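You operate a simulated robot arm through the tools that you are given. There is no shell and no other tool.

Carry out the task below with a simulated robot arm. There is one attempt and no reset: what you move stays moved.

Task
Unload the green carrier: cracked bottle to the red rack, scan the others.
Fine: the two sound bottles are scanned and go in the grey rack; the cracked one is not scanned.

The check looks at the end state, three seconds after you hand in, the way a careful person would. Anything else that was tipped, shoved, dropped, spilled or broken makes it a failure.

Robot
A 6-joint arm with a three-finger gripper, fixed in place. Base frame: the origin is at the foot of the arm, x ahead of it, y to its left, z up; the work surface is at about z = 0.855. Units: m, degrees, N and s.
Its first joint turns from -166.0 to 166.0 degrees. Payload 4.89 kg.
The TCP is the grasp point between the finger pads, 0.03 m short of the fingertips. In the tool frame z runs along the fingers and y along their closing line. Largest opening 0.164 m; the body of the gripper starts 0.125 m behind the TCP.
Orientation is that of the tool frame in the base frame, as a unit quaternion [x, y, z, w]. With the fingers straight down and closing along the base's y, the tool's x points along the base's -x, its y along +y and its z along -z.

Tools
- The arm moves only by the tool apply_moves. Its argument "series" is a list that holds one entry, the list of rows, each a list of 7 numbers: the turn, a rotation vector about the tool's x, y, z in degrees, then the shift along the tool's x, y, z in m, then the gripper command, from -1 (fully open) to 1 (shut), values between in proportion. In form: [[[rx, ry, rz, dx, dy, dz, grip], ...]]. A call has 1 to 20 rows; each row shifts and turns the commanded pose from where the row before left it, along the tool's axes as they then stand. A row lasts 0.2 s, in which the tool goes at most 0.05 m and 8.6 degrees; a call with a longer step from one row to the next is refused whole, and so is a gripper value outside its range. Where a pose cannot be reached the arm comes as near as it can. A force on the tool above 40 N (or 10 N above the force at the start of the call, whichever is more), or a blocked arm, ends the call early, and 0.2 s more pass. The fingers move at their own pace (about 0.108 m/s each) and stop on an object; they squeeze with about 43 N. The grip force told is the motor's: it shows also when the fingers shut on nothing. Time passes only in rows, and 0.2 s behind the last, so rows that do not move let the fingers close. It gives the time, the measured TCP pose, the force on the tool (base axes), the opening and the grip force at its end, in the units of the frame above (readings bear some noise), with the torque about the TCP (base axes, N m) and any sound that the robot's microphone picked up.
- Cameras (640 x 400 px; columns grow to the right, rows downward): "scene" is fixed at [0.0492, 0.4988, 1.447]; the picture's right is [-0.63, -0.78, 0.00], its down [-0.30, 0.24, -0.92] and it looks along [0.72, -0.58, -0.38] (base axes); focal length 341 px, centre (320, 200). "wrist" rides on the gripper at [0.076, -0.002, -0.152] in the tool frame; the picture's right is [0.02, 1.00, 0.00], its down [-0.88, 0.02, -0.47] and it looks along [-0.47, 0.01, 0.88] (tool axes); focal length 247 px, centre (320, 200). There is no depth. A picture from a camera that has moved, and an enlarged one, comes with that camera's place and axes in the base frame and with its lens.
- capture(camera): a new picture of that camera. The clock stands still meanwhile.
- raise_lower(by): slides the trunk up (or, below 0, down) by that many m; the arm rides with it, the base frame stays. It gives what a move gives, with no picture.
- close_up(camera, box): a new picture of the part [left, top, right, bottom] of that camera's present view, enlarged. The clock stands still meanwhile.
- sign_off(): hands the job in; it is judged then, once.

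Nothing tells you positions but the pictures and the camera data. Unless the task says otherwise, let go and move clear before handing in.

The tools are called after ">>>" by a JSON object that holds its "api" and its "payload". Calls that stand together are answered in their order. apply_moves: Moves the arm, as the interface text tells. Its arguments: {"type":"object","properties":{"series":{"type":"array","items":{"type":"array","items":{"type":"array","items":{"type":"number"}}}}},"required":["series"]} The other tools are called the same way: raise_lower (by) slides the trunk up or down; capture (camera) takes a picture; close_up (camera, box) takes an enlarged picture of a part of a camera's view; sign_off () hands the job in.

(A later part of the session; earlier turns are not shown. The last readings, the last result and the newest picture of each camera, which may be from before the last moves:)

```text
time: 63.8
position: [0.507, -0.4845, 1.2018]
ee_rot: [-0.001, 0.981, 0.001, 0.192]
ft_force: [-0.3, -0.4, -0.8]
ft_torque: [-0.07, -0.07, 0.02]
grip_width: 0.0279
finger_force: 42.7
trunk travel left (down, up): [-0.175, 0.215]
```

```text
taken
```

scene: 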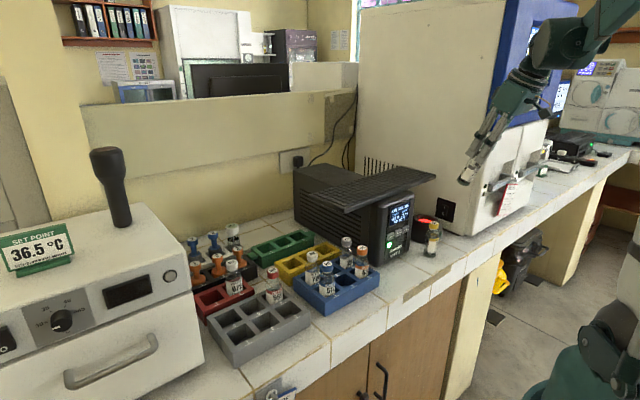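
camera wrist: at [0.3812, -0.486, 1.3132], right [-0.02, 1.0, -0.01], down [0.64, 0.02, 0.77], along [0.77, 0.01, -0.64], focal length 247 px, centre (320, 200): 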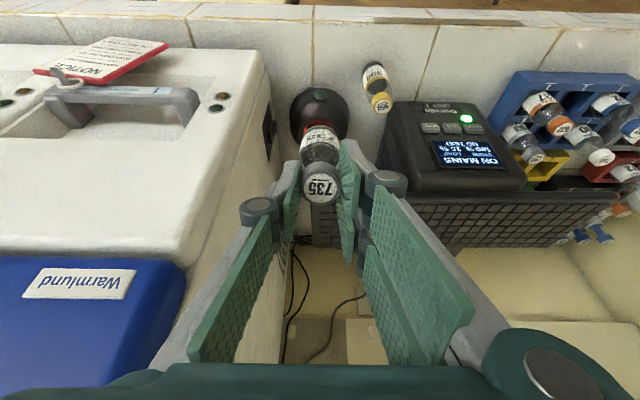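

The hand is in front of the scanner, tilted 22°. I'll check the bottle in the grip and measure the well from here.

>>> {"api": "close_up", "payload": {"camera": "scene", "box": [390, 100, 550, 260]}}

>>> {"api": "close_up", "payload": {"camera": "wrist", "box": [260, 70, 400, 220]}}

```text
2.50 times, centred on (470, 180) of scene
camera zoom: at [0.0492, 0.4988, 1.447], right [-0.63, -0.78, 0.0], down [-0.3, 0.24, -0.92], along [0.72, -0.58, -0.38], focal length 853 px, centre (-55, 250)
```

zoom: 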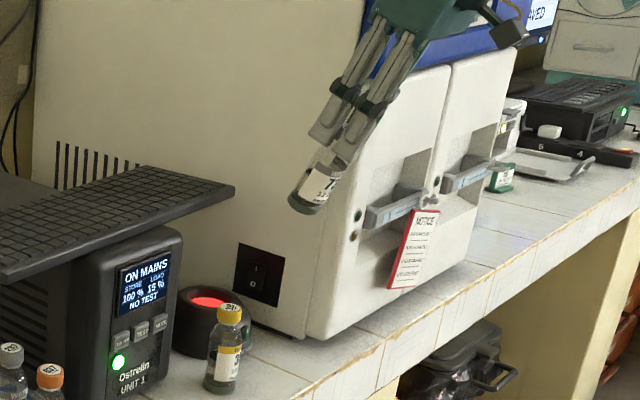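

```text
2.67 times, centred on (330, 145) of wrist
camera zoom: at [0.3812, -0.486, 1.3132], right [-0.02, 1.0, -0.01], down [0.64, 0.02, 0.77], along [0.77, 0.01, -0.64], focal length 659 px, centre (293, 347)
```

zoom: 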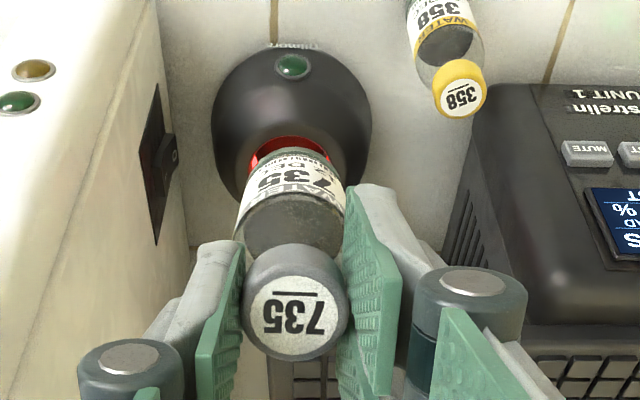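

Bottle and well line up in y to within a millimetre. I'll zoom on the scanner from the scene camera to confirm its x and rim height.

>>> {"api": "close_up", "payload": {"camera": "scene", "box": [405, 205, 455, 245]}}

>>> {"api": "close_up", "payload": {"camera": "wrist", "box": [280, 75, 360, 135]}}

```text
10.00 times, centred on (430, 225) of scene
camera zoom: at [0.0492, 0.4988, 1.447], right [-0.63, -0.78, 0.0], down [-0.3, 0.24, -0.92], along [0.72, -0.58, -0.38], focal length 3412 px, centre (-780, -50)
```

zoom: 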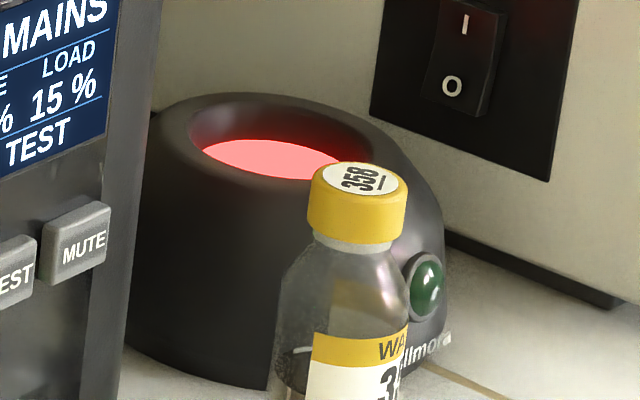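

```text
6.67 times, centred on (320, 105) of wrist
camera zoom: at [0.3812, -0.486, 1.3132], right [-0.02, 1.0, -0.01], down [0.64, 0.02, 0.77], along [0.77, 0.01, -0.64], focal length 1646 px, centre (320, 833)
```

zoom: 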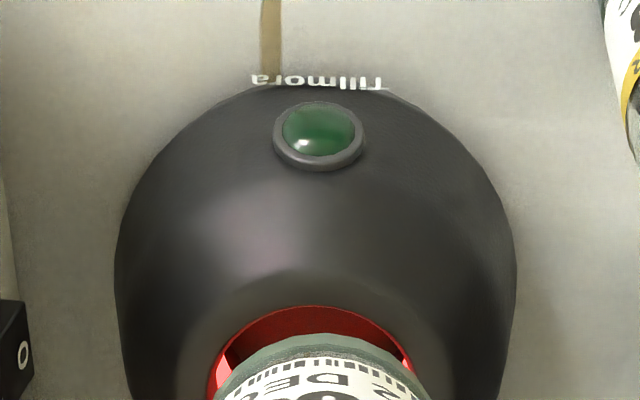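

The well's centre comes out near x≈0.663, y≈-0.486 with the rim at z≈0.918. I'll lower the tilted bottle in front of the scanner, then bring it to just above the rim, aimed along the tool axis.

>>> {"api": "apply_moves", "payload": {"series": [[[0, 0, 0, 0.01035, -0.0004, 0.0341, 1], [0, 0, 0, 0.01035, -0.0004, 0.0341, 1], [0, 0, 0, 0.01035, -0.0004, 0.0341, 1], [0, 0, 0, 0.01035, -0.0004, 0.0341, 1], [0, 0, 0, -0.0184, 0, 0.0092, 1], [0, 0, 0, -0.0184, 0, 0.0092, 1], [0, 0, 0, -0.0184, 0, 0.0092, 1], [0, 0, 0, 0, 0, 0, 1]]]}}

>>> {"api": "close_up", "payload": {"camera": "scene", "box": [370, 150, 470, 260]}}

>>> {"api": "capture", "payload": {"camera": "wrist"}}

```text
time: 65.6
position: [0.5829, -0.4863, 1.0537]
ee_rot: [0.0, 0.981, -0.001, 0.192]
ft_force: [-0.1, -0.7, -0.1]
ft_torque: [-0.02, 0.03, 0.0]
grip_width: 0.0277
finger_force: 43.6
trunk travel left (down, up): [-0.175, 0.215]
```

```text
3.64 times, centred on (420, 205) of scene
camera zoom: at [0.0492, 0.4988, 1.447], right [-0.63, -0.78, 0.0], down [-0.3, 0.24, -0.92], along [0.72, -0.58, -0.38], focal length 1241 px, centre (-44, 182)
```

zoom: 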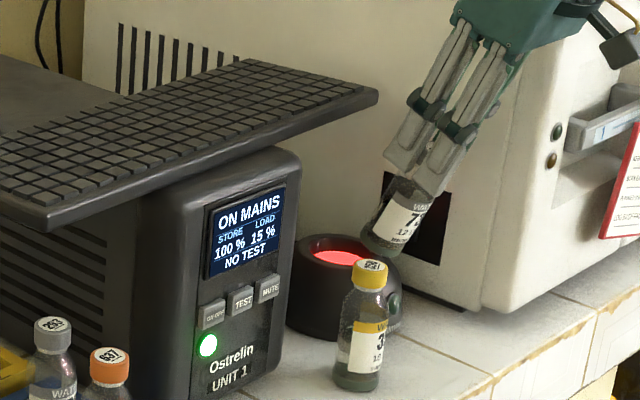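

```text
taken
camera wrist: at [0.4549, -0.4875, 1.1664], right [-0.02, 1.0, -0.01], down [0.64, 0.02, 0.77], along [0.77, 0.01, -0.64], focal length 247 px, centre (320, 200)
```

wrist: 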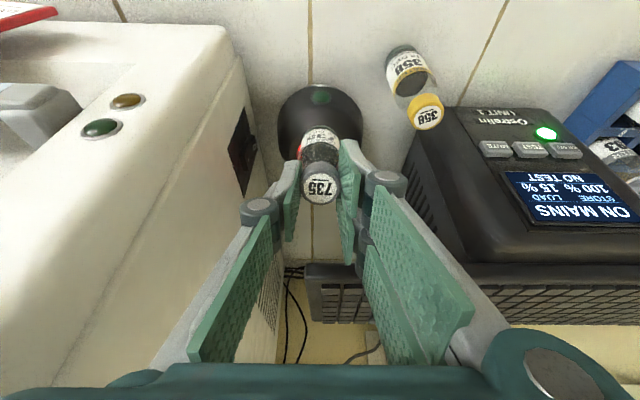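

>>> {"api": "close_up", "payload": {"camera": "wrist", "box": [270, 80, 370, 210]}}

>>> {"api": "close_up", "payload": {"camera": "scene", "box": [400, 190, 460, 240]}}

```text
3.08 times, centred on (320, 145) of wrist
camera zoom: at [0.4549, -0.4875, 1.1664], right [-0.02, 1.0, -0.01], down [0.64, 0.02, 0.77], along [0.77, 0.01, -0.64], focal length 760 px, centre (320, 369)
```

zoom: 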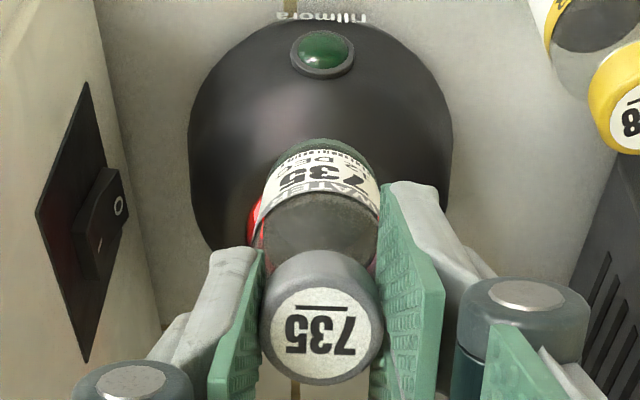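

```text
8.00 times, centred on (430, 215) of scene
camera zoom: at [0.0492, 0.4988, 1.447], right [-0.63, -0.78, 0.0], down [-0.3, 0.24, -0.92], along [0.72, -0.58, -0.38], focal length 2730 px, centre (-560, 80)
```

zoom: 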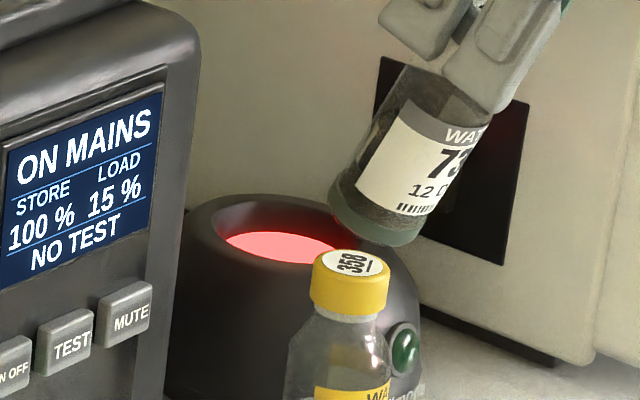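

Tilted bottle is aligned in y within 1 mm, and still about 20 mm short in x. I'll move to the aiming point on the well's insertion line and check again before dipping.

>>> {"api": "apply_moves", "payload": {"series": [[[0, 0, 0, -0.0098, -0.0005, 0.004, 1], [0, 0, 0, -0.0098, -0.0005, 0.004, 1], [0, 0, 0, 0, 0, 0.01, 1], [0, 0, 0, 0, 0, 0.008, 1], [0, 0, 0, 0, 0, 0, 1]]]}}

>>> {"api": "close_up", "payload": {"camera": "wrist", "box": [270, 80, 370, 210]}}

>>> {"api": "close_up", "payload": {"camera": "scene", "box": [400, 190, 460, 240]}}

>>> {"api": "close_up", "payload": {"camera": "scene", "box": [380, 140, 480, 240]}}

```text
time: 66.7
position: [0.6093, -0.4875, 1.041]
ee_rot: [0.002, 0.981, -0.001, 0.192]
ft_force: [-8.3, 0.7, 38.3]
ft_torque: [0.18, -0.02, 0.04]
grip_width: 0.0275
finger_force: 42.3
trunk travel left (down, up): [-0.175, 0.215]
stopped in row 5: the force on the tool passed its limit at 52 N (the readings are from after the stop); the commanded pose is now the measured one
```

```text
3.08 times, centred on (320, 145) of wrist
camera zoom: at [0.4821, -0.4892, 1.1528], right [-0.02, 1.0, -0.01], down [0.64, 0.02, 0.77], along [0.77, 0.01, -0.64], focal length 760 px, centre (320, 369)
```

zoom: 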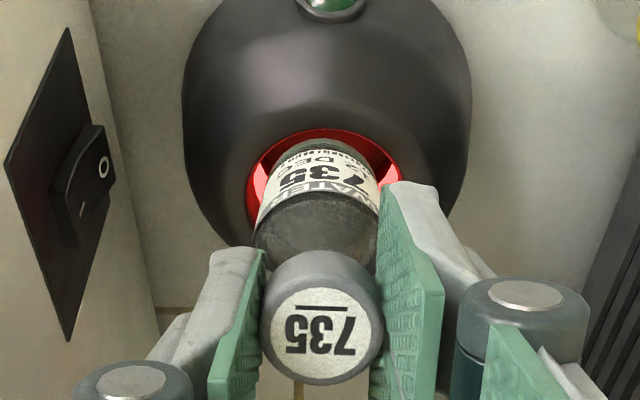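

```text
8.00 times, centred on (430, 215) of scene
camera zoom: at [0.0492, 0.4988, 1.447], right [-0.63, -0.78, 0.0], down [-0.3, 0.24, -0.92], along [0.72, -0.58, -0.38], focal length 2730 px, centre (-560, 80)
```

zoom: 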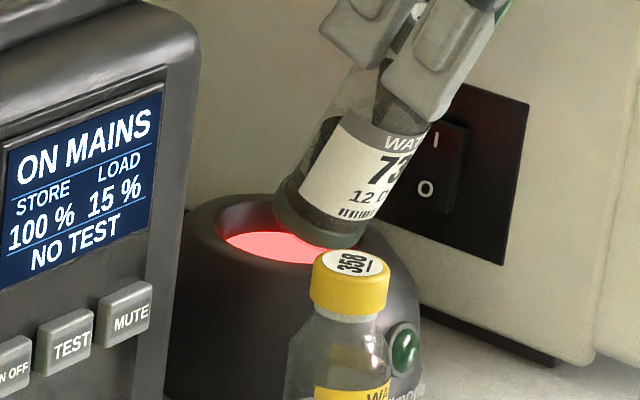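

```text
4.00 times, centred on (430, 190) of scene
camera zoom: at [0.0492, 0.4988, 1.447], right [-0.63, -0.78, 0.0], down [-0.3, 0.24, -0.92], along [0.72, -0.58, -0.38], focal length 1365 px, centre (-120, 240)
```

zoom: 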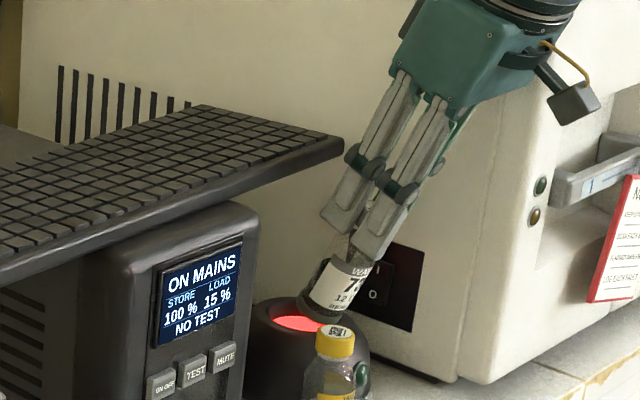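

The bottle's low edge touched the near rim (no shift of the scanner visible; its outline is unchanged). I'll back off along the axis and compare.

>>> {"api": "apply_moves", "payload": {"series": [[[0, 0, 0, 0, 0, -0.006, 1], [0, 0, 0, 0, 0, -0.008, 1], [0, 0, 0, 0, 0, 0, 1]]]}}

>>> {"api": "close_up", "payload": {"camera": "wrist", "box": [270, 80, 370, 210]}}

>>> {"api": "close_up", "payload": {"camera": "scene", "box": [400, 190, 460, 240]}}

```text
time: 67.5
position: [0.6063, -0.4872, 1.0502]
ee_rot: [0.001, 0.981, -0.001, 0.192]
ft_force: [-0.3, -0.3, -1.2]
ft_torque: [-0.01, -0.01, -0.02]
grip_width: 0.0274
finger_force: 43.1
trunk travel left (down, up): [-0.175, 0.215]
```

```text
3.08 times, centred on (320, 145) of wrist
camera zoom: at [0.4785, -0.4894, 1.1629], right [-0.02, 1.0, -0.01], down [0.64, 0.02, 0.77], along [0.77, 0.01, -0.64], focal length 760 px, centre (320, 369)
```

zoom: 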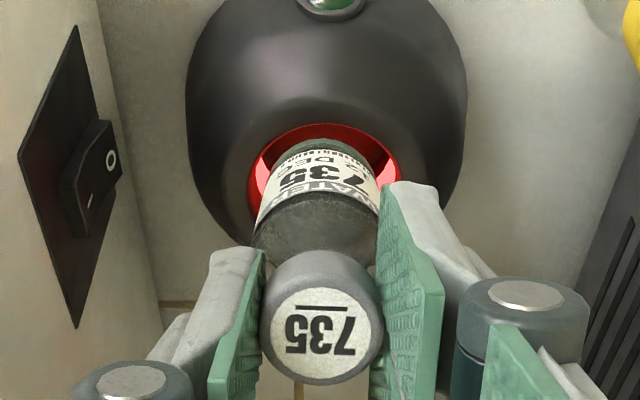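

```text
8.00 times, centred on (430, 215) of scene
camera zoom: at [0.0492, 0.4988, 1.447], right [-0.63, -0.78, 0.0], down [-0.3, 0.24, -0.92], along [0.72, -0.58, -0.38], focal length 2730 px, centre (-560, 80)
```

zoom: 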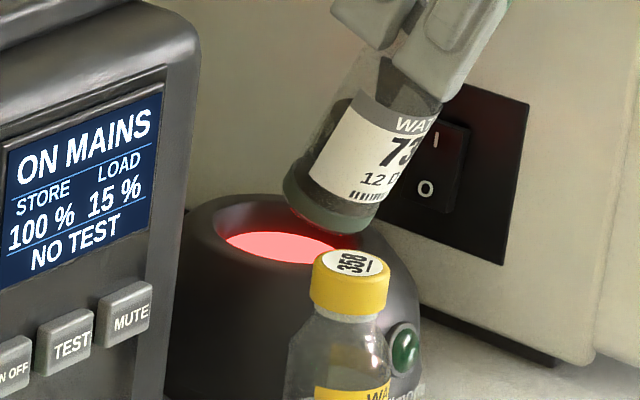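

Backed off cleanly and nothing has shifted. I'll zoom closer to measure the bottle base against the well opening.

>>> {"api": "close_up", "payload": {"camera": "scene", "box": [414, 200, 446, 225]}}

>>> {"api": "close_up", "payload": {"camera": "wrist", "box": [295, 110, 345, 160]}}

```text
16.00 times, centred on (430, 212) of scene
camera zoom: at [0.0492, 0.4988, 1.447], right [-0.63, -0.78, 0.0], down [-0.3, 0.24, -0.92], along [0.72, -0.58, -0.38], focal length 5459 px, centre (-1440, 0)
```

zoom: 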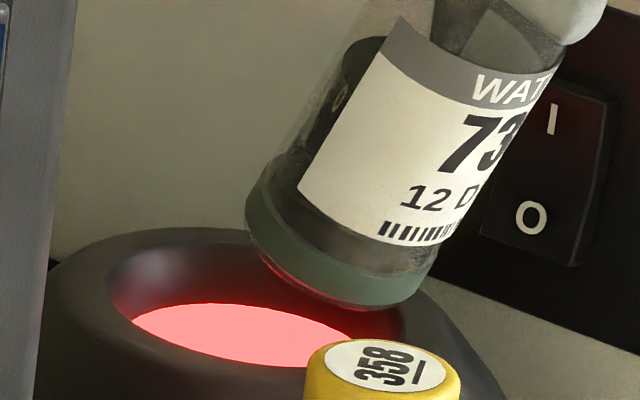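

```text
8.00 times, centred on (320, 135) of wrist
camera zoom: at [0.4785, -0.4894, 1.1629], right [-0.02, 1.0, -0.01], down [0.64, 0.02, 0.77], along [0.77, 0.01, -0.64], focal length 1976 px, centre (320, 720)
```

zoom: 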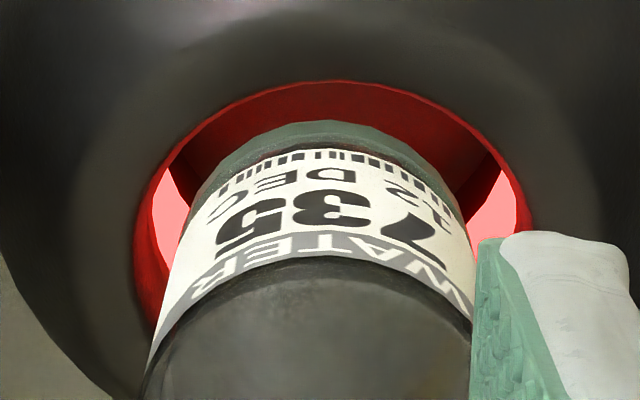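

The well's true axis is nearer x≈0.668, so the bottle line needs about 5 mm more +x and 1.5 mm +y. I'll correct that and advance gently.

>>> {"api": "apply_moves", "payload": {"series": [[[0, 0, 0, -0.0048, 0.0015, 0.0, 1], [0, 0, 0, 0, 0, 0.005, 1], [0, 0, 0, 0, 0, 0.005, 1], [0, 0, 0, 0, 0, 0, 1]]]}}

>>> {"api": "close_up", "payload": {"camera": "scene", "box": [414, 200, 446, 225]}}

>>> {"api": "close_up", "payload": {"camera": "wrist", "box": [295, 110, 345, 160]}}

```text
time: 68.5
position: [0.6137, -0.4864, 1.0426]
ee_rot: [0.0, 0.981, 0.0, 0.192]
ft_force: [0.0, 0.1, -1.1]
ft_torque: [0.0, 0.01, 0.05]
grip_width: 0.0276
finger_force: 42.8
trunk travel left (down, up): [-0.175, 0.215]
```

```text
16.00 times, centred on (430, 212) of scene
camera zoom: at [0.0492, 0.4988, 1.447], right [-0.63, -0.78, 0.0], down [-0.3, 0.24, -0.92], along [0.72, -0.58, -0.38], focal length 5459 px, centre (-1440, 0)
```

zoom: 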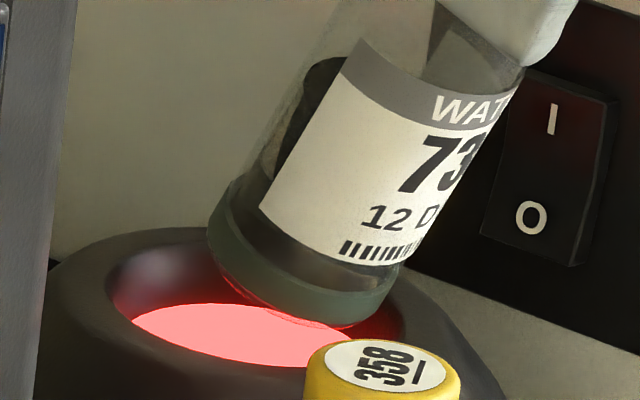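

```text
8.00 times, centred on (320, 135) of wrist
camera zoom: at [0.4864, -0.4885, 1.1558], right [-0.02, 1.0, -0.01], down [0.64, 0.02, 0.77], along [0.77, 0.01, -0.64], focal length 1976 px, centre (320, 720)
```

zoom: 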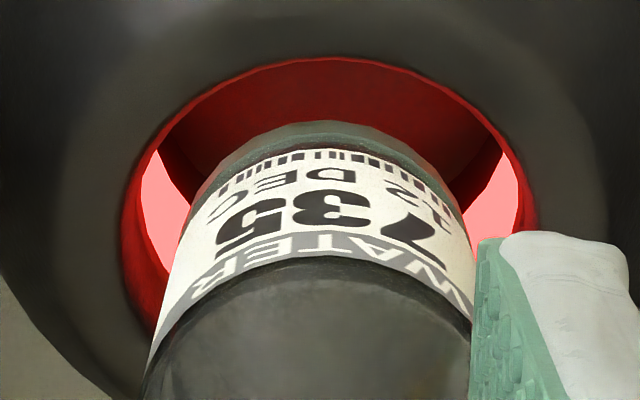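

The near-rim margin now looks about 6 mm better. I'll advance another 12 mm in small rows.

>>> {"api": "apply_moves", "payload": {"series": [[[0, 0, 0, 0, 0, 0.004, 1], [0, 0, 0, 0, 0, 0.004, 1], [0, 0, 0, 0, 0, 0.004, 1], [0, 0, 0, 0, 0, 0, 1]]]}}

>>> {"api": "close_up", "payload": {"camera": "scene", "box": [400, 190, 460, 240]}}

>>> {"api": "close_up", "payload": {"camera": "wrist", "box": [295, 110, 345, 160]}}

```text
time: 69.5
position: [0.6177, -0.4863, 1.033]
ee_rot: [0.001, 0.981, 0.0, 0.193]
ft_force: [-0.1, 0.1, -0.6]
ft_torque: [0.02, -0.02, -0.02]
grip_width: 0.0275
finger_force: 42.6
trunk travel left (down, up): [-0.175, 0.215]
```

```text
8.00 times, centred on (430, 215) of scene
camera zoom: at [0.0492, 0.4988, 1.447], right [-0.63, -0.78, 0.0], down [-0.3, 0.24, -0.92], along [0.72, -0.58, -0.38], focal length 2730 px, centre (-560, 80)
```

zoom: 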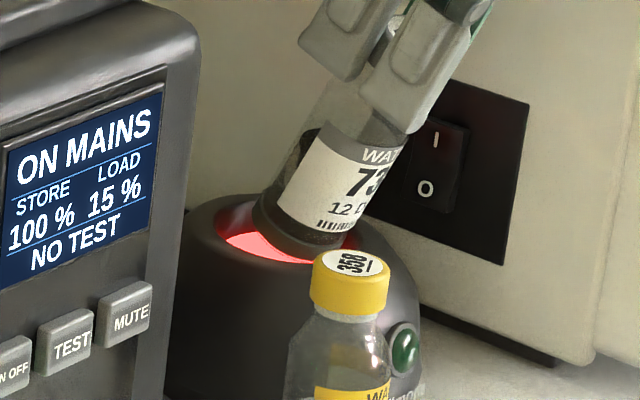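

```text
8.00 times, centred on (320, 135) of wrist
camera zoom: at [0.4909, -0.4881, 1.1449], right [-0.02, 1.0, -0.01], down [0.64, 0.02, 0.77], along [0.77, 0.01, -0.64], focal length 1976 px, centre (320, 720)
```

zoom: 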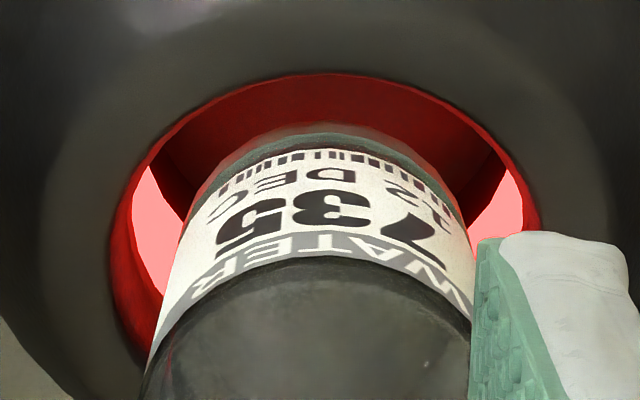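

The base is entering the well with no contact. I'll keep advancing along the axis.

>>> {"api": "apply_moves", "payload": {"series": [[[0, 0, 0, 0, 0, 0.004, 1], [0, 0, 0, 0, 0, 0.004, 1], [0, 0, 0, 0, 0, 0.004, 1], [0, 0, 0, 0, 0, 0, 1]]]}}

>>> {"api": "close_up", "payload": {"camera": "scene", "box": [400, 190, 460, 240]}}

>>> {"api": "close_up", "payload": {"camera": "wrist", "box": [295, 110, 345, 160]}}

```text
time: 70.5
position: [0.6237, -0.487, 1.0215]
ee_rot: [0.001, 0.981, -0.001, 0.193]
ft_force: [0.2, 0.3, -0.5]
ft_torque: [0.0, 0.03, 0.01]
grip_width: 0.0274
finger_force: 43.3
trunk travel left (down, up): [-0.175, 0.215]
```

```text
8.00 times, centred on (430, 215) of scene
camera zoom: at [0.0492, 0.4988, 1.447], right [-0.63, -0.78, 0.0], down [-0.3, 0.24, -0.92], along [0.72, -0.58, -0.38], focal length 2730 px, centre (-560, 80)
```

zoom: 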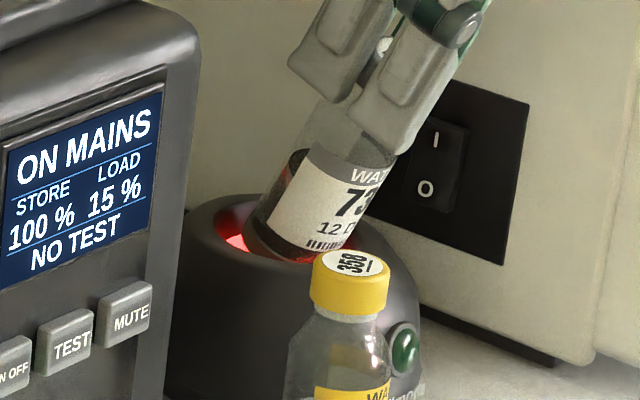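

```text
8.00 times, centred on (320, 135) of wrist
camera zoom: at [0.4951, -0.4886, 1.1338], right [-0.02, 1.0, -0.01], down [0.64, 0.02, 0.77], along [0.77, 0.01, -0.64], focal length 1976 px, centre (320, 720)
```

zoom: 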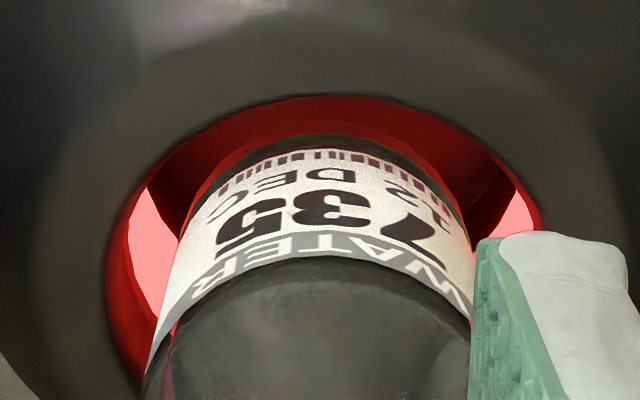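

>>> {"api": "apply_moves", "payload": {"series": [[[0, 0, 0, 0, 0, 0.004, 1], [0, 0, 0, 0, 0, 0.004, 1], [0, 0, 0, 0, 0, 0.003, 1], [0, 0, 0, 0, 0, 0, 1]]]}}

>>> {"api": "close_up", "payload": {"camera": "scene", "box": [390, 160, 470, 240]}}

>>> {"api": "close_up", "payload": {"camera": "wrist", "box": [295, 110, 345, 160]}}

```text
time: 71.5
position: [0.6281, -0.4866, 1.0115]
ee_rot: [0.001, 0.981, 0.001, 0.192]
ft_force: [-0.1, -0.4, 0.5]
ft_torque: [-0.01, 0.07, -0.01]
grip_width: 0.0273
finger_force: 43.0
trunk travel left (down, up): [-0.175, 0.215]
```

```text
5.00 times, centred on (430, 200) of scene
camera zoom: at [0.0492, 0.4988, 1.447], right [-0.63, -0.78, 0.0], down [-0.3, 0.24, -0.92], along [0.72, -0.58, -0.38], focal length 1706 px, centre (-230, 200)
```

zoom: 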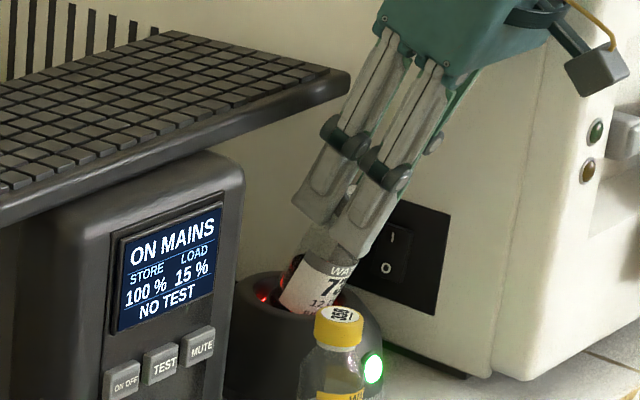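

```text
8.00 times, centred on (320, 135) of wrist
camera zoom: at [0.5, -0.4881, 1.1239], right [-0.02, 1.0, -0.01], down [0.64, 0.02, 0.77], along [0.77, 0.01, -0.64], focal length 1976 px, centre (320, 720)
```

zoom: 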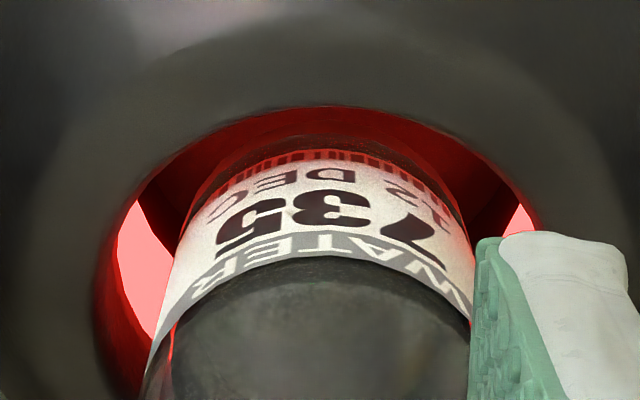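

The scanner's lamp has lit green with the barcode in the well. I'll hold still briefly and look again to confirm the read.

>>> {"api": "apply_moves", "payload": {"series": [[[0, 0, 0, 0, 0, 0, 1], [0, 0, 0, 0, 0, 0, 1], [0, 0, 0, 0, 0, 0, 1], [0, 0, 0, 0, 0, 0, 1], [0, 0, 0, 0, 0, 0, 1]]]}}

>>> {"api": "close_up", "payload": {"camera": "scene", "box": [400, 190, 460, 250]}}

>>> {"api": "capture", "payload": {"camera": "wrist"}}

```text
time: 72.7
position: [0.6283, -0.486, 1.0118]
ee_rot: [0.002, 0.981, -0.001, 0.192]
ft_force: [-0.3, 0.0, -0.3]
ft_torque: [-0.01, 0.01, 0.01]
grip_width: 0.0275
finger_force: 43.0
trunk travel left (down, up): [-0.175, 0.215]
```

```text
6.67 times, centred on (430, 220) of scene
camera zoom: at [0.0492, 0.4988, 1.447], right [-0.63, -0.78, 0.0], down [-0.3, 0.24, -0.92], along [0.72, -0.58, -0.38], focal length 2275 px, centre (-413, 67)
```

zoom: 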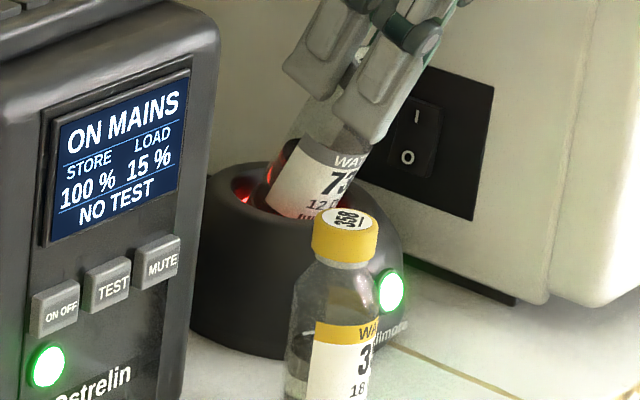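

```text
taken
camera wrist: at [0.4999, -0.4882, 1.124], right [-0.02, 1.0, -0.01], down [0.64, 0.02, 0.77], along [0.77, 0.01, -0.64], focal length 247 px, centre (320, 200)
```

wrist: 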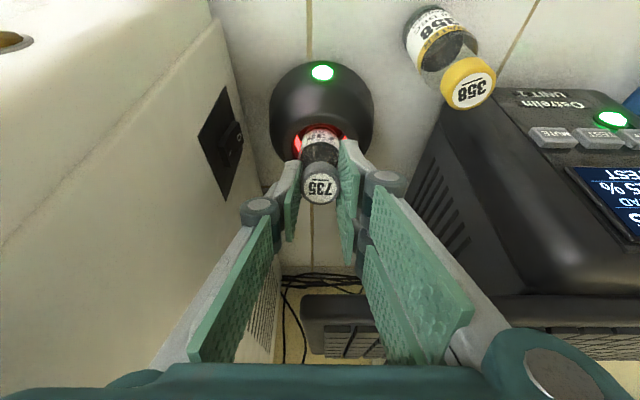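

The green lamp stays on with 735 in the well, so it has been read. I'll hold a moment longer, then retract along the same axis and see what the lamp does.

>>> {"api": "apply_moves", "payload": {"series": [[[0, 0, 0, 0, 0, 0, 1], [0, 0, 0, 0, 0, 0, 1], [0, 0, 0, 0, 0, 0, 1], [0, 0, 0, 0, 0, -0.005, 1], [0, 0, 0, 0, 0, -0.01, 1], [0, 0, 0, 0, 0, -0.015, 1], [0, 0, 0, 0, 0, -0.015, 1], [0, 0, 0, 0, 0, -0.015, 1], [0, 0, 0, 0, 0, 0, 1]]]}}

>>> {"api": "close_up", "payload": {"camera": "scene", "box": [390, 160, 470, 250]}}

>>> {"api": "close_up", "payload": {"camera": "wrist", "box": [240, 40, 400, 220]}}

```text
time: 74.7
position: [0.6042, -0.486, 1.0662]
ee_rot: [0.001, 0.981, 0.0, 0.192]
ft_force: [0.3, 0.0, 0.3]
ft_torque: [-0.06, 0.03, -0.02]
grip_width: 0.0268
finger_force: 43.1
trunk travel left (down, up): [-0.175, 0.215]
```

```text
4.44 times, centred on (430, 205) of scene
camera zoom: at [0.0492, 0.4988, 1.447], right [-0.63, -0.78, 0.0], down [-0.3, 0.24, -0.92], along [0.72, -0.58, -0.38], focal length 1516 px, centre (-169, 178)
```

zoom: 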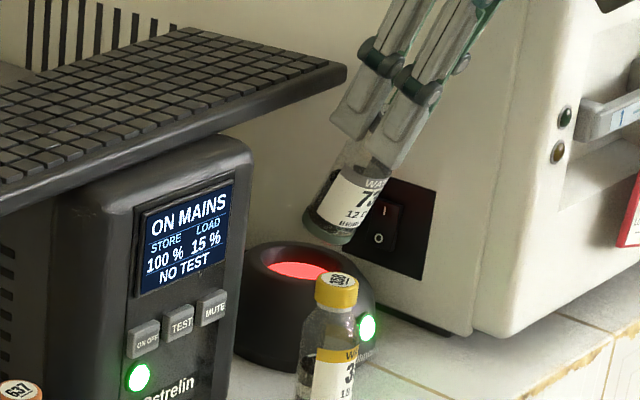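

```text
2.22 times, centred on (320, 130) of wrist
camera zoom: at [0.477, -0.4881, 1.1796], right [-0.02, 1.0, -0.01], down [0.64, 0.02, 0.77], along [0.77, 0.01, -0.64], focal length 549 px, centre (320, 356)
```

zoom: 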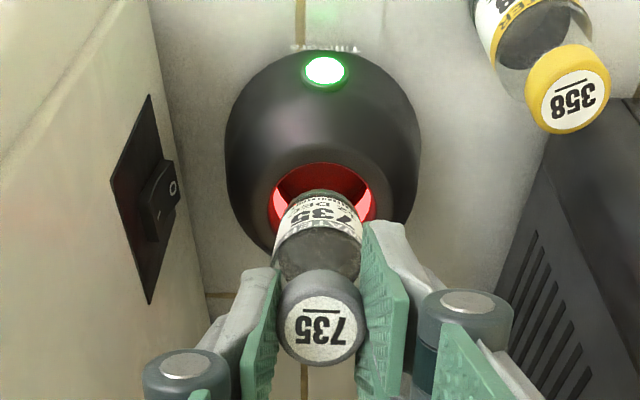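

735's scan registered and the lamp is still green after withdrawing. I'll retrace the path: back and up, straighten, then travel to the grey rack.

>>> {"api": "apply_moves", "payload": {"series": [[[0, 0, 0, 0.0093, 0, -0.0402, 1], [0, 0, 0, 0.0093, 0, -0.0402, 1], [0, 0, 0, 0.0093, 0, -0.0402, 1], [0, 0, 0, 0.0093, 0, -0.0402, 1], [0, 7.4, 0, 0, 0, 0, 1], [0, 7.3, 0, 0, 0, 0, 1], [0, 7.3, 0, 0, 0, 0, 1], [0, 0, 0, 0, 0, 0, 1]]]}}

>>> {"api": "apply_moves", "payload": {"series": [[[0, 0, 0, 0, 0.0463, 0, 1], [0, 0, 0, 0, 0.0463, 0, 1], [0, 0, 0, 0, 0.0463, 0, 1], [0, 0, 0, 0, 0.0463, 0, 1], [0, 0, 0, 0, 0.0463, 0, 1], [0, 0, 0, 0, 0.0463, 0, 1], [0, 0, 0, 0, 0.0463, 0, 1], [0, 0, 0, 0, 0.0463, 0, 1], [0, 0, 0, 0, 0.0463, 0, 1], [0, 0, 0, 0, 0.0463, 0, 1], [0, 0, 0, 0, 0.0463, 0, 1], [0, 0, 0, 0, 0.0463, 0, 1], [0, 0, 0, 0, 0.0463, 0, 1], [0, 0, 0, 0, 0.0463, 0, 1], [0, 0, 0, 0, 0.0463, 0, 1], [0, 0, 0, 0, 0, 0, 1]]]}}

>>> {"api": "capture", "payload": {"camera": "scene"}}

>>> {"api": "capture", "payload": {"camera": "wrist"}}

```text
time: 76.5
position: [0.5095, -0.4865, 1.2011]
ee_rot: [0.001, 1.0, 0.0, -0.001]
ft_force: [2.4, -0.4, -1.3]
ft_torque: [0.05, 0.11, 0.0]
grip_width: 0.0272
finger_force: 43.3
trunk travel left (down, up): [-0.175, 0.215]
```

```text
time: 79.9
position: [0.5114, 0.2083, 1.2025]
ee_rot: [0.001, 1.0, 0.0, 0.001]
ft_force: [0.7, -1.2, -0.2]
ft_torque: [-0.03, -0.01, -0.01]
grip_width: 0.027
finger_force: 42.9
trunk travel left (down, up): [-0.175, 0.215]
```

```text
taken
```

scene: 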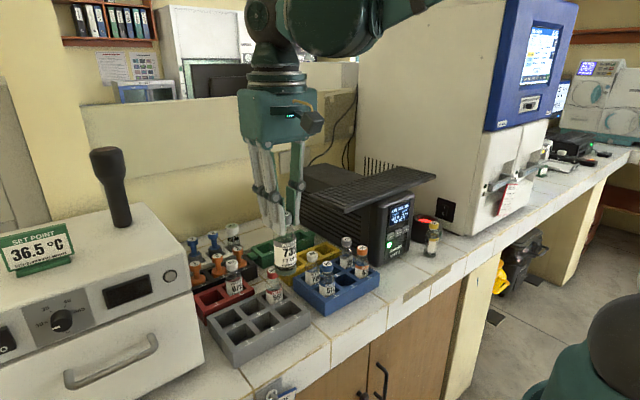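

```text
taken
camera wrist: at [0.4348, 0.2066, 1.3547], right [-0.02, 1.0, 0.0], down [0.88, 0.02, 0.47], along [0.47, 0.01, -0.88], focal length 247 px, centre (320, 200)
```

wrist: 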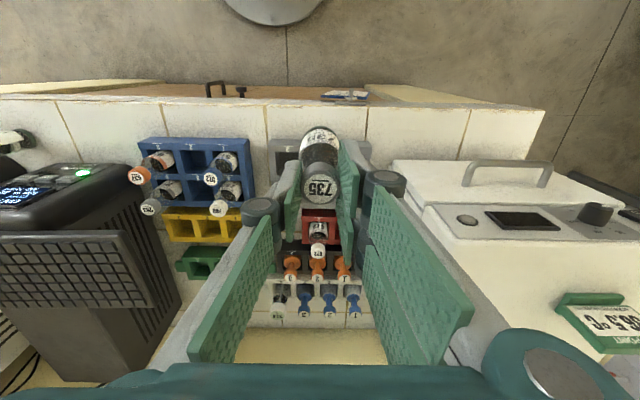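

I'm back in front of the grey rack with 735. I'll check the lamp state and look at the bottle in the grip.

>>> {"api": "close_up", "payload": {"camera": "scene", "box": [400, 200, 460, 250]}}

>>> {"api": "close_up", "payload": {"camera": "wrist", "box": [240, 110, 400, 230]}}

>>> {"api": "close_up", "payload": {"camera": "scene", "box": [230, 190, 330, 290]}}

```text
8.00 times, centred on (430, 225) of scene
camera zoom: at [0.0492, 0.4988, 1.447], right [-0.63, -0.78, 0.0], down [-0.3, 0.24, -0.92], along [0.72, -0.58, -0.38], focal length 2730 px, centre (-560, 0)
```

zoom: 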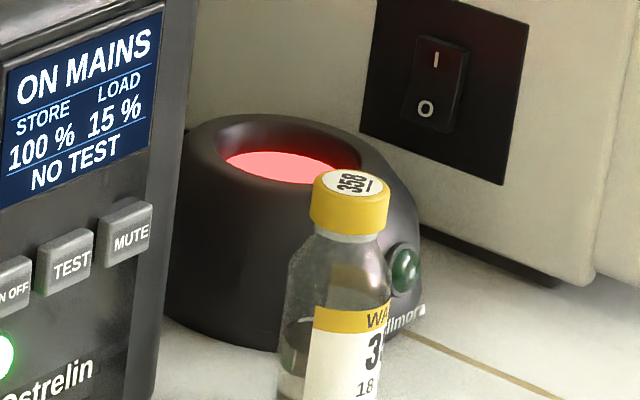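

```text
3.33 times, centred on (320, 170) of wrist
camera zoom: at [0.4348, 0.2066, 1.3547], right [-0.02, 1.0, 0.0], down [0.88, 0.02, 0.47], along [0.47, 0.01, -0.88], focal length 823 px, centre (320, 300)
```

zoom: 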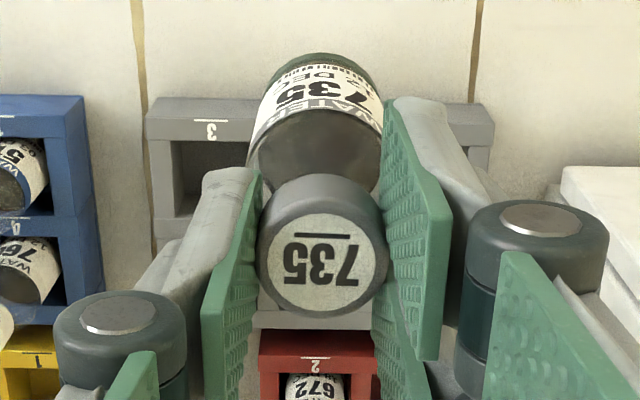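

```text
4.00 times, centred on (280, 240) of scene
camera zoom: at [0.0492, 0.4988, 1.447], right [-0.63, -0.78, 0.0], down [-0.3, 0.24, -0.92], along [0.72, -0.58, -0.38], focal length 1365 px, centre (480, 40)
```

zoom: 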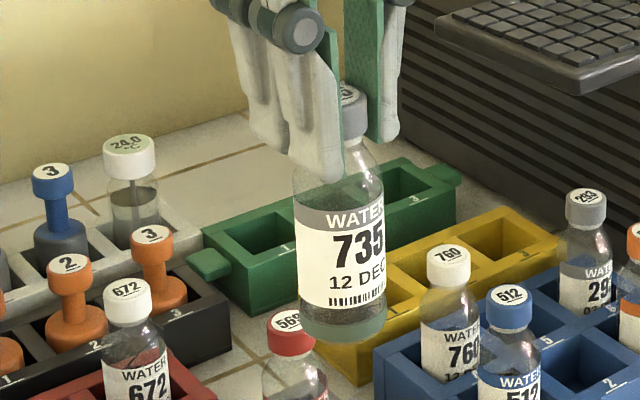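

The lamp is off again, so it lights only for a few seconds after each read. 735 hangs straight; I'll bring it above slot 2 and check alignment.

>>> {"api": "apply_moves", "payload": {"series": [[[0, 0, 0, -0.032, 0.0004, 0.02, 1], [0, 0, 0, -0.032, 0.0004, 0.02, 1], [0, 0, 0, -0.032, 0.0004, 0.02, 1], [0, 0, 0, 0, 0, 0.035, 1], [0, 0, 0, 0, 0, 0.035, 1], [0, 0, 0, 0, 0, 0.035, 1], [0, 0, 0, 0, 0, 0, 1]]]}}

>>> {"api": "close_up", "payload": {"camera": "wrist", "box": [260, 90, 380, 190]}}

>>> {"api": "close_up", "payload": {"camera": "scene", "box": [220, 260, 320, 350]}}

```text
time: 81.5
position: [0.6086, 0.2093, 1.0388]
ee_rot: [0.001, 1.0, 0.0, 0.0]
ft_force: [-1.0, 0.9, -0.9]
ft_torque: [0.0, 0.01, 0.03]
grip_width: 0.0268
finger_force: 43.0
trunk travel left (down, up): [-0.175, 0.215]
```

```text
4.00 times, centred on (320, 140) of wrist
camera zoom: at [0.5318, 0.206, 1.1901], right [-0.02, 1.0, 0.0], down [0.88, 0.02, 0.47], along [0.47, 0.01, -0.88], focal length 988 px, centre (320, 440)
```

zoom: 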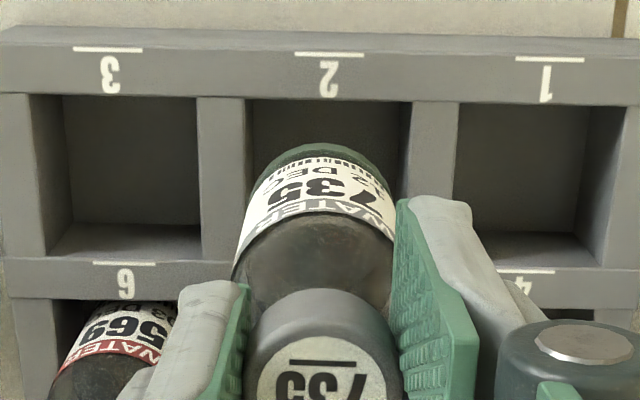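

```text
4.44 times, centred on (270, 305) of scene
camera zoom: at [0.0492, 0.4988, 1.447], right [-0.63, -0.78, 0.0], down [-0.3, 0.24, -0.92], along [0.72, -0.58, -0.38], focal length 1516 px, centre (542, -267)
```

zoom: 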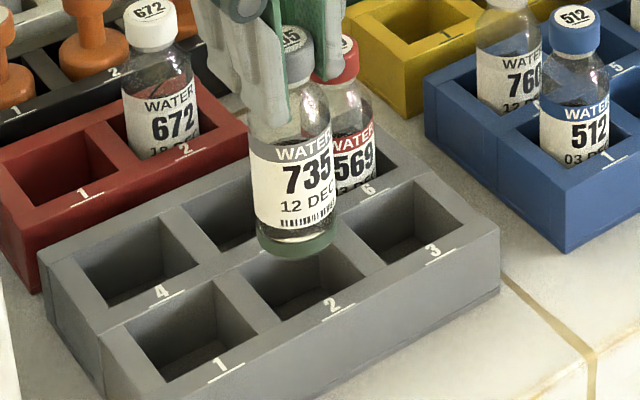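

Slot 2's centre is about 3.5 mm nearer in x than the bottle base. I'll correct that and lower.

>>> {"api": "apply_moves", "payload": {"series": [[[0, 0, 0, 0.0035, 0.001, 0, 1], [0, 0, 0, 0, 0, 0.01, 1], [0, 0, 0, 0, 0, 0.01, 1], [0, 0, 0, 0, 0, 0.01, 1], [0, 0, 0, 0, 0, 0.01, 1], [0, 0, 0, 0, 0, 0.01, 1], [0, 0, 0, 0, 0, 0, 1]]]}}

>>> {"api": "close_up", "payload": {"camera": "wrist", "box": [260, 90, 380, 190]}}

>>> {"api": "close_up", "payload": {"camera": "scene", "box": [220, 260, 320, 350]}}

```text
time: 83.1
position: [0.6042, 0.2088, 0.9856]
ee_rot: [0.001, 1.0, 0.0, 0.001]
ft_force: [0.1, -0.1, -1.9]
ft_torque: [0.0, -0.05, 0.02]
grip_width: 0.0266
finger_force: 43.1
trunk travel left (down, up): [-0.175, 0.215]
```

```text
4.00 times, centred on (320, 140) of wrist
camera zoom: at [0.5271, 0.2072, 1.139], right [-0.02, 1.0, 0.0], down [0.88, 0.02, 0.47], along [0.47, 0.01, -0.88], focal length 988 px, centre (320, 440)
```

zoom: 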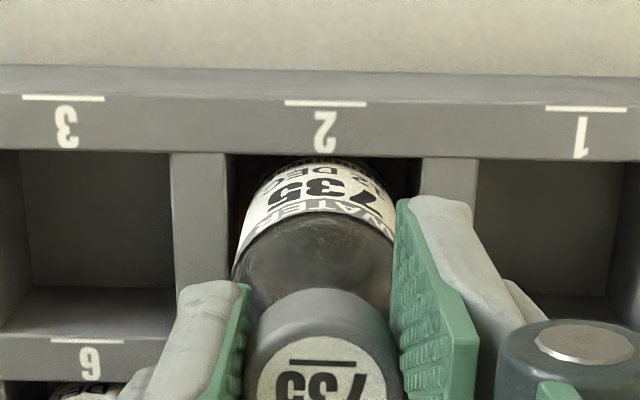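

```text
4.44 times, centred on (270, 305) of scene
camera zoom: at [0.0492, 0.4988, 1.447], right [-0.63, -0.78, 0.0], down [-0.3, 0.24, -0.92], along [0.72, -0.58, -0.38], focal length 1516 px, centre (542, -267)
```

zoom: 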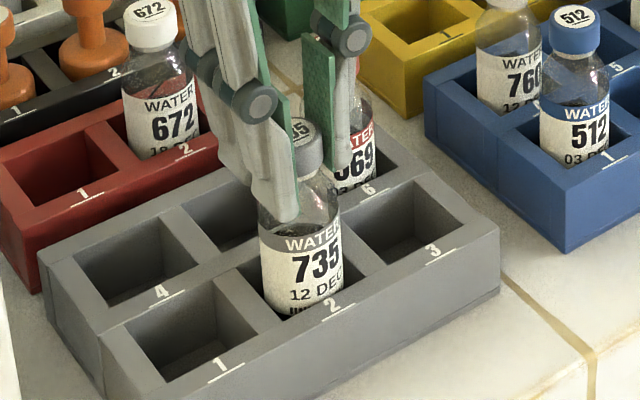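

It slid into slot 2 smoothly. I'll feel for the floor.

>>> {"api": "apply_moves", "payload": {"series": [[[0, 0, 0, 0, 0, 0.003, 1], [0, 0, 0, 0, 0, 0.002, 1], [0, 0, 0, 0, 0, 0.001, 1], [0, 0, 0, 0, 0, 0, 1]]]}}

```text
time: 84.1
position: [0.6035, 0.2091, 0.9812]
ee_rot: [0.0, 1.0, 0.001, 0.001]
ft_force: [0.1, 0.5, -2.3]
ft_torque: [-0.01, -0.02, 0.0]
grip_width: 0.0268
finger_force: 42.9
trunk travel left (down, up): [-0.175, 0.215]
```

>>> {"api": "apply_moves", "payload": {"series": [[[0, 0, 0, 0, 0, 0.0015, 1], [0, 0, 0, 0, 0, 0.001, 1], [0, 0, 0, 0, 0, 0, 1]]]}}

```text
time: 84.9
position: [0.6038, 0.21, 0.9792]
ee_rot: [0.001, 1.0, 0.0, 0.001]
ft_force: [0.6, -1.1, 1.0]
ft_torque: [-0.03, -0.06, 0.03]
grip_width: 0.0268
finger_force: 43.5
trunk travel left (down, up): [-0.175, 0.215]
```

The weight has transferred. I'll open, then rise clear.

>>> {"api": "apply_moves", "payload": {"series": [[[0, 0, 0, 0, 0, 0, 0.5], [0, 0, 0, 0, 0, 0, 0.25], [0, 0, 0, 0, 0, 0, 0.25], [0, 0, 0, 0, 0, -0.015, 0.25], [0, 0, 0, 0, 0, -0.03, 0.25], [0, 0, 0, 0, 0, -0.04, 0.25], [0, 0, 0, 0, 0, -0.04, 0.25], [0, 0, 0, 0, 0, 0, 0.25]]]}}

>>> {"api": "capture", "payload": {"camera": "wrist"}}

>>> {"api": "close_up", "payload": {"camera": "scene", "box": [200, 240, 340, 350]}}

```text
time: 86.7
position: [0.6022, 0.2119, 1.1042]
ee_rot: [0.001, 1.0, 0.0, 0.001]
ft_force: [-0.4, 0.6, 0.3]
ft_torque: [0.03, -0.06, -0.03]
grip_width: 0.0617
finger_force: 0.1
trunk travel left (down, up): [-0.175, 0.215]
```

```text
taken
camera wrist: at [0.5264, 0.2092, 1.2566], right [-0.02, 1.0, 0.0], down [0.88, 0.02, 0.47], along [0.47, 0.01, -0.88], focal length 247 px, centre (320, 200)
```

wrist: 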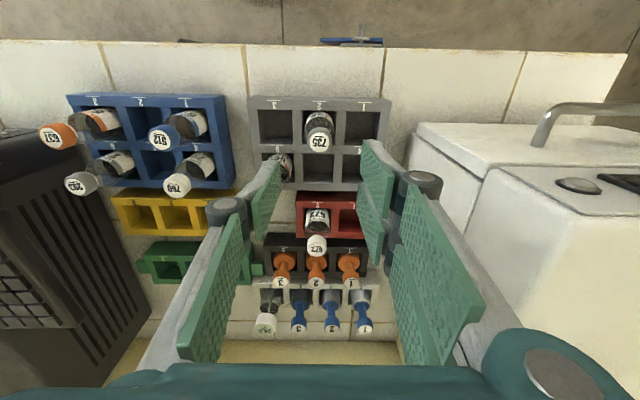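

```text
3.64 times, centred on (270, 295) of scene
camera zoom: at [0.0492, 0.4988, 1.447], right [-0.63, -0.78, 0.0], down [-0.3, 0.24, -0.92], along [0.72, -0.58, -0.38], focal length 1241 px, centre (502, -146)
```

zoom: 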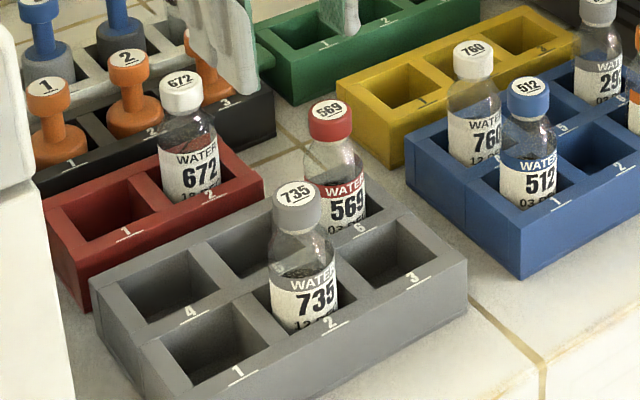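

735 is back upright in slot 2, scanned. Next I'll move over 569 in slot 6 with the same hand orientation.

>>> {"api": "apply_moves", "payload": {"series": [[[0, 0, 0, -0.0317, -0.0315, 0, 0.3], [0, 0, 0, -0.0317, -0.0315, 0, 0.3], [0, 0, 0, 0, 0, 0.035, 0.3], [0, 0, 0, 0, 0, 0.035, 0.3], [0, 0, 0, 0, 0, 0, 0.3]]]}}

>>> {"api": "capture", "payload": {"camera": "wrist"}}

>>> {"api": "close_up", "payload": {"camera": "scene", "box": [210, 210, 330, 330]}}

```text
time: 87.9
position: [0.6652, 0.1466, 1.0333]
ee_rot: [0.001, 1.0, 0.001, 0.001]
ft_force: [1.2, 0.6, -0.7]
ft_torque: [0.05, 0.06, 0.0]
grip_width: 0.0573
finger_force: 0.0
trunk travel left (down, up): [-0.175, 0.215]
```

```text
taken
camera wrist: at [0.5899, 0.1442, 1.1863], right [-0.02, 1.0, 0.0], down [0.88, 0.02, 0.47], along [0.47, 0.01, -0.88], focal length 247 px, centre (320, 200)
```

wrist: 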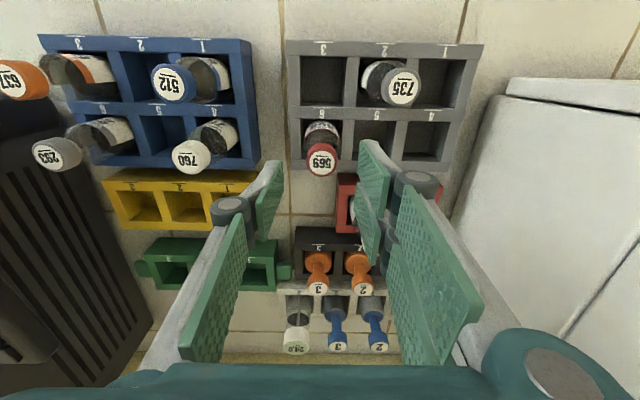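

```text
3.33 times, centred on (270, 270) of scene
camera zoom: at [0.0492, 0.4988, 1.447], right [-0.63, -0.78, 0.0], down [-0.3, 0.24, -0.92], along [0.72, -0.58, -0.38], focal length 1137 px, centre (487, -33)
```

zoom: 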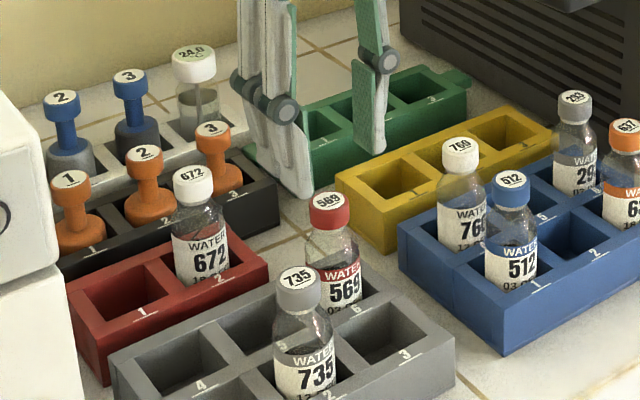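

569's cap is centred within 1 mm. I'll descend and close on it.

>>> {"api": "apply_moves", "payload": {"series": [[[0, 0, 0, 0.0005, 0, 0.02, 0.3], [0, 0, 0, 0, 0, 0.02, 0.3], [0, 0, 0, 0, 0, 0.017, 0.3], [0, 0, 0, 0, 0, 0, 0.3]]]}}

>>> {"api": "close_up", "payload": {"camera": "wrist", "box": [240, 110, 400, 230]}}

>>> {"api": "close_up", "payload": {"camera": "scene", "box": [220, 240, 320, 330]}}

```text
time: 88.9
position: [0.6663, 0.1482, 0.977]
ee_rot: [0.001, 1.0, -0.001, 0.001]
ft_force: [0.3, -0.7, -0.5]
ft_torque: [-0.05, 0.02, 0.0]
grip_width: 0.0575
finger_force: 0.0
trunk travel left (down, up): [-0.175, 0.215]
```

```text
3.33 times, centred on (320, 170) of wrist
camera zoom: at [0.5895, 0.1455, 1.1294], right [-0.02, 1.0, 0.0], down [0.88, 0.02, 0.47], along [0.47, 0.01, -0.88], focal length 823 px, centre (320, 300)
```

zoom: 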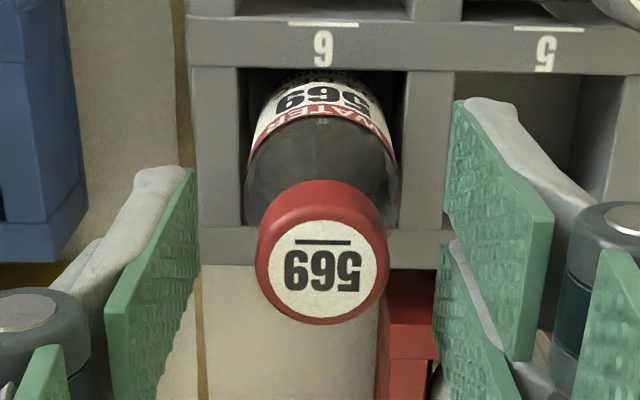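

```text
4.44 times, centred on (270, 285) of scene
camera zoom: at [0.0492, 0.4988, 1.447], right [-0.63, -0.78, 0.0], down [-0.3, 0.24, -0.92], along [0.72, -0.58, -0.38], focal length 1516 px, centre (542, -178)
```

zoom: 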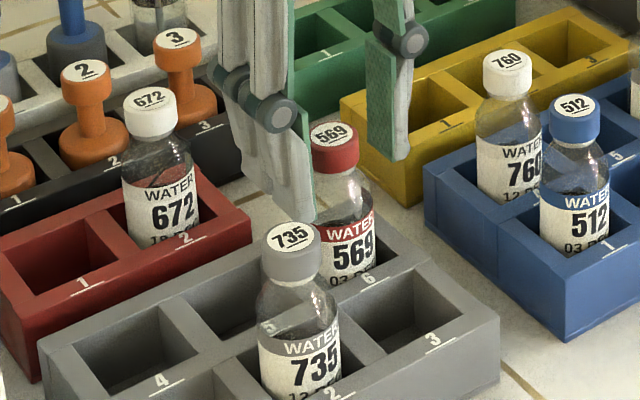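

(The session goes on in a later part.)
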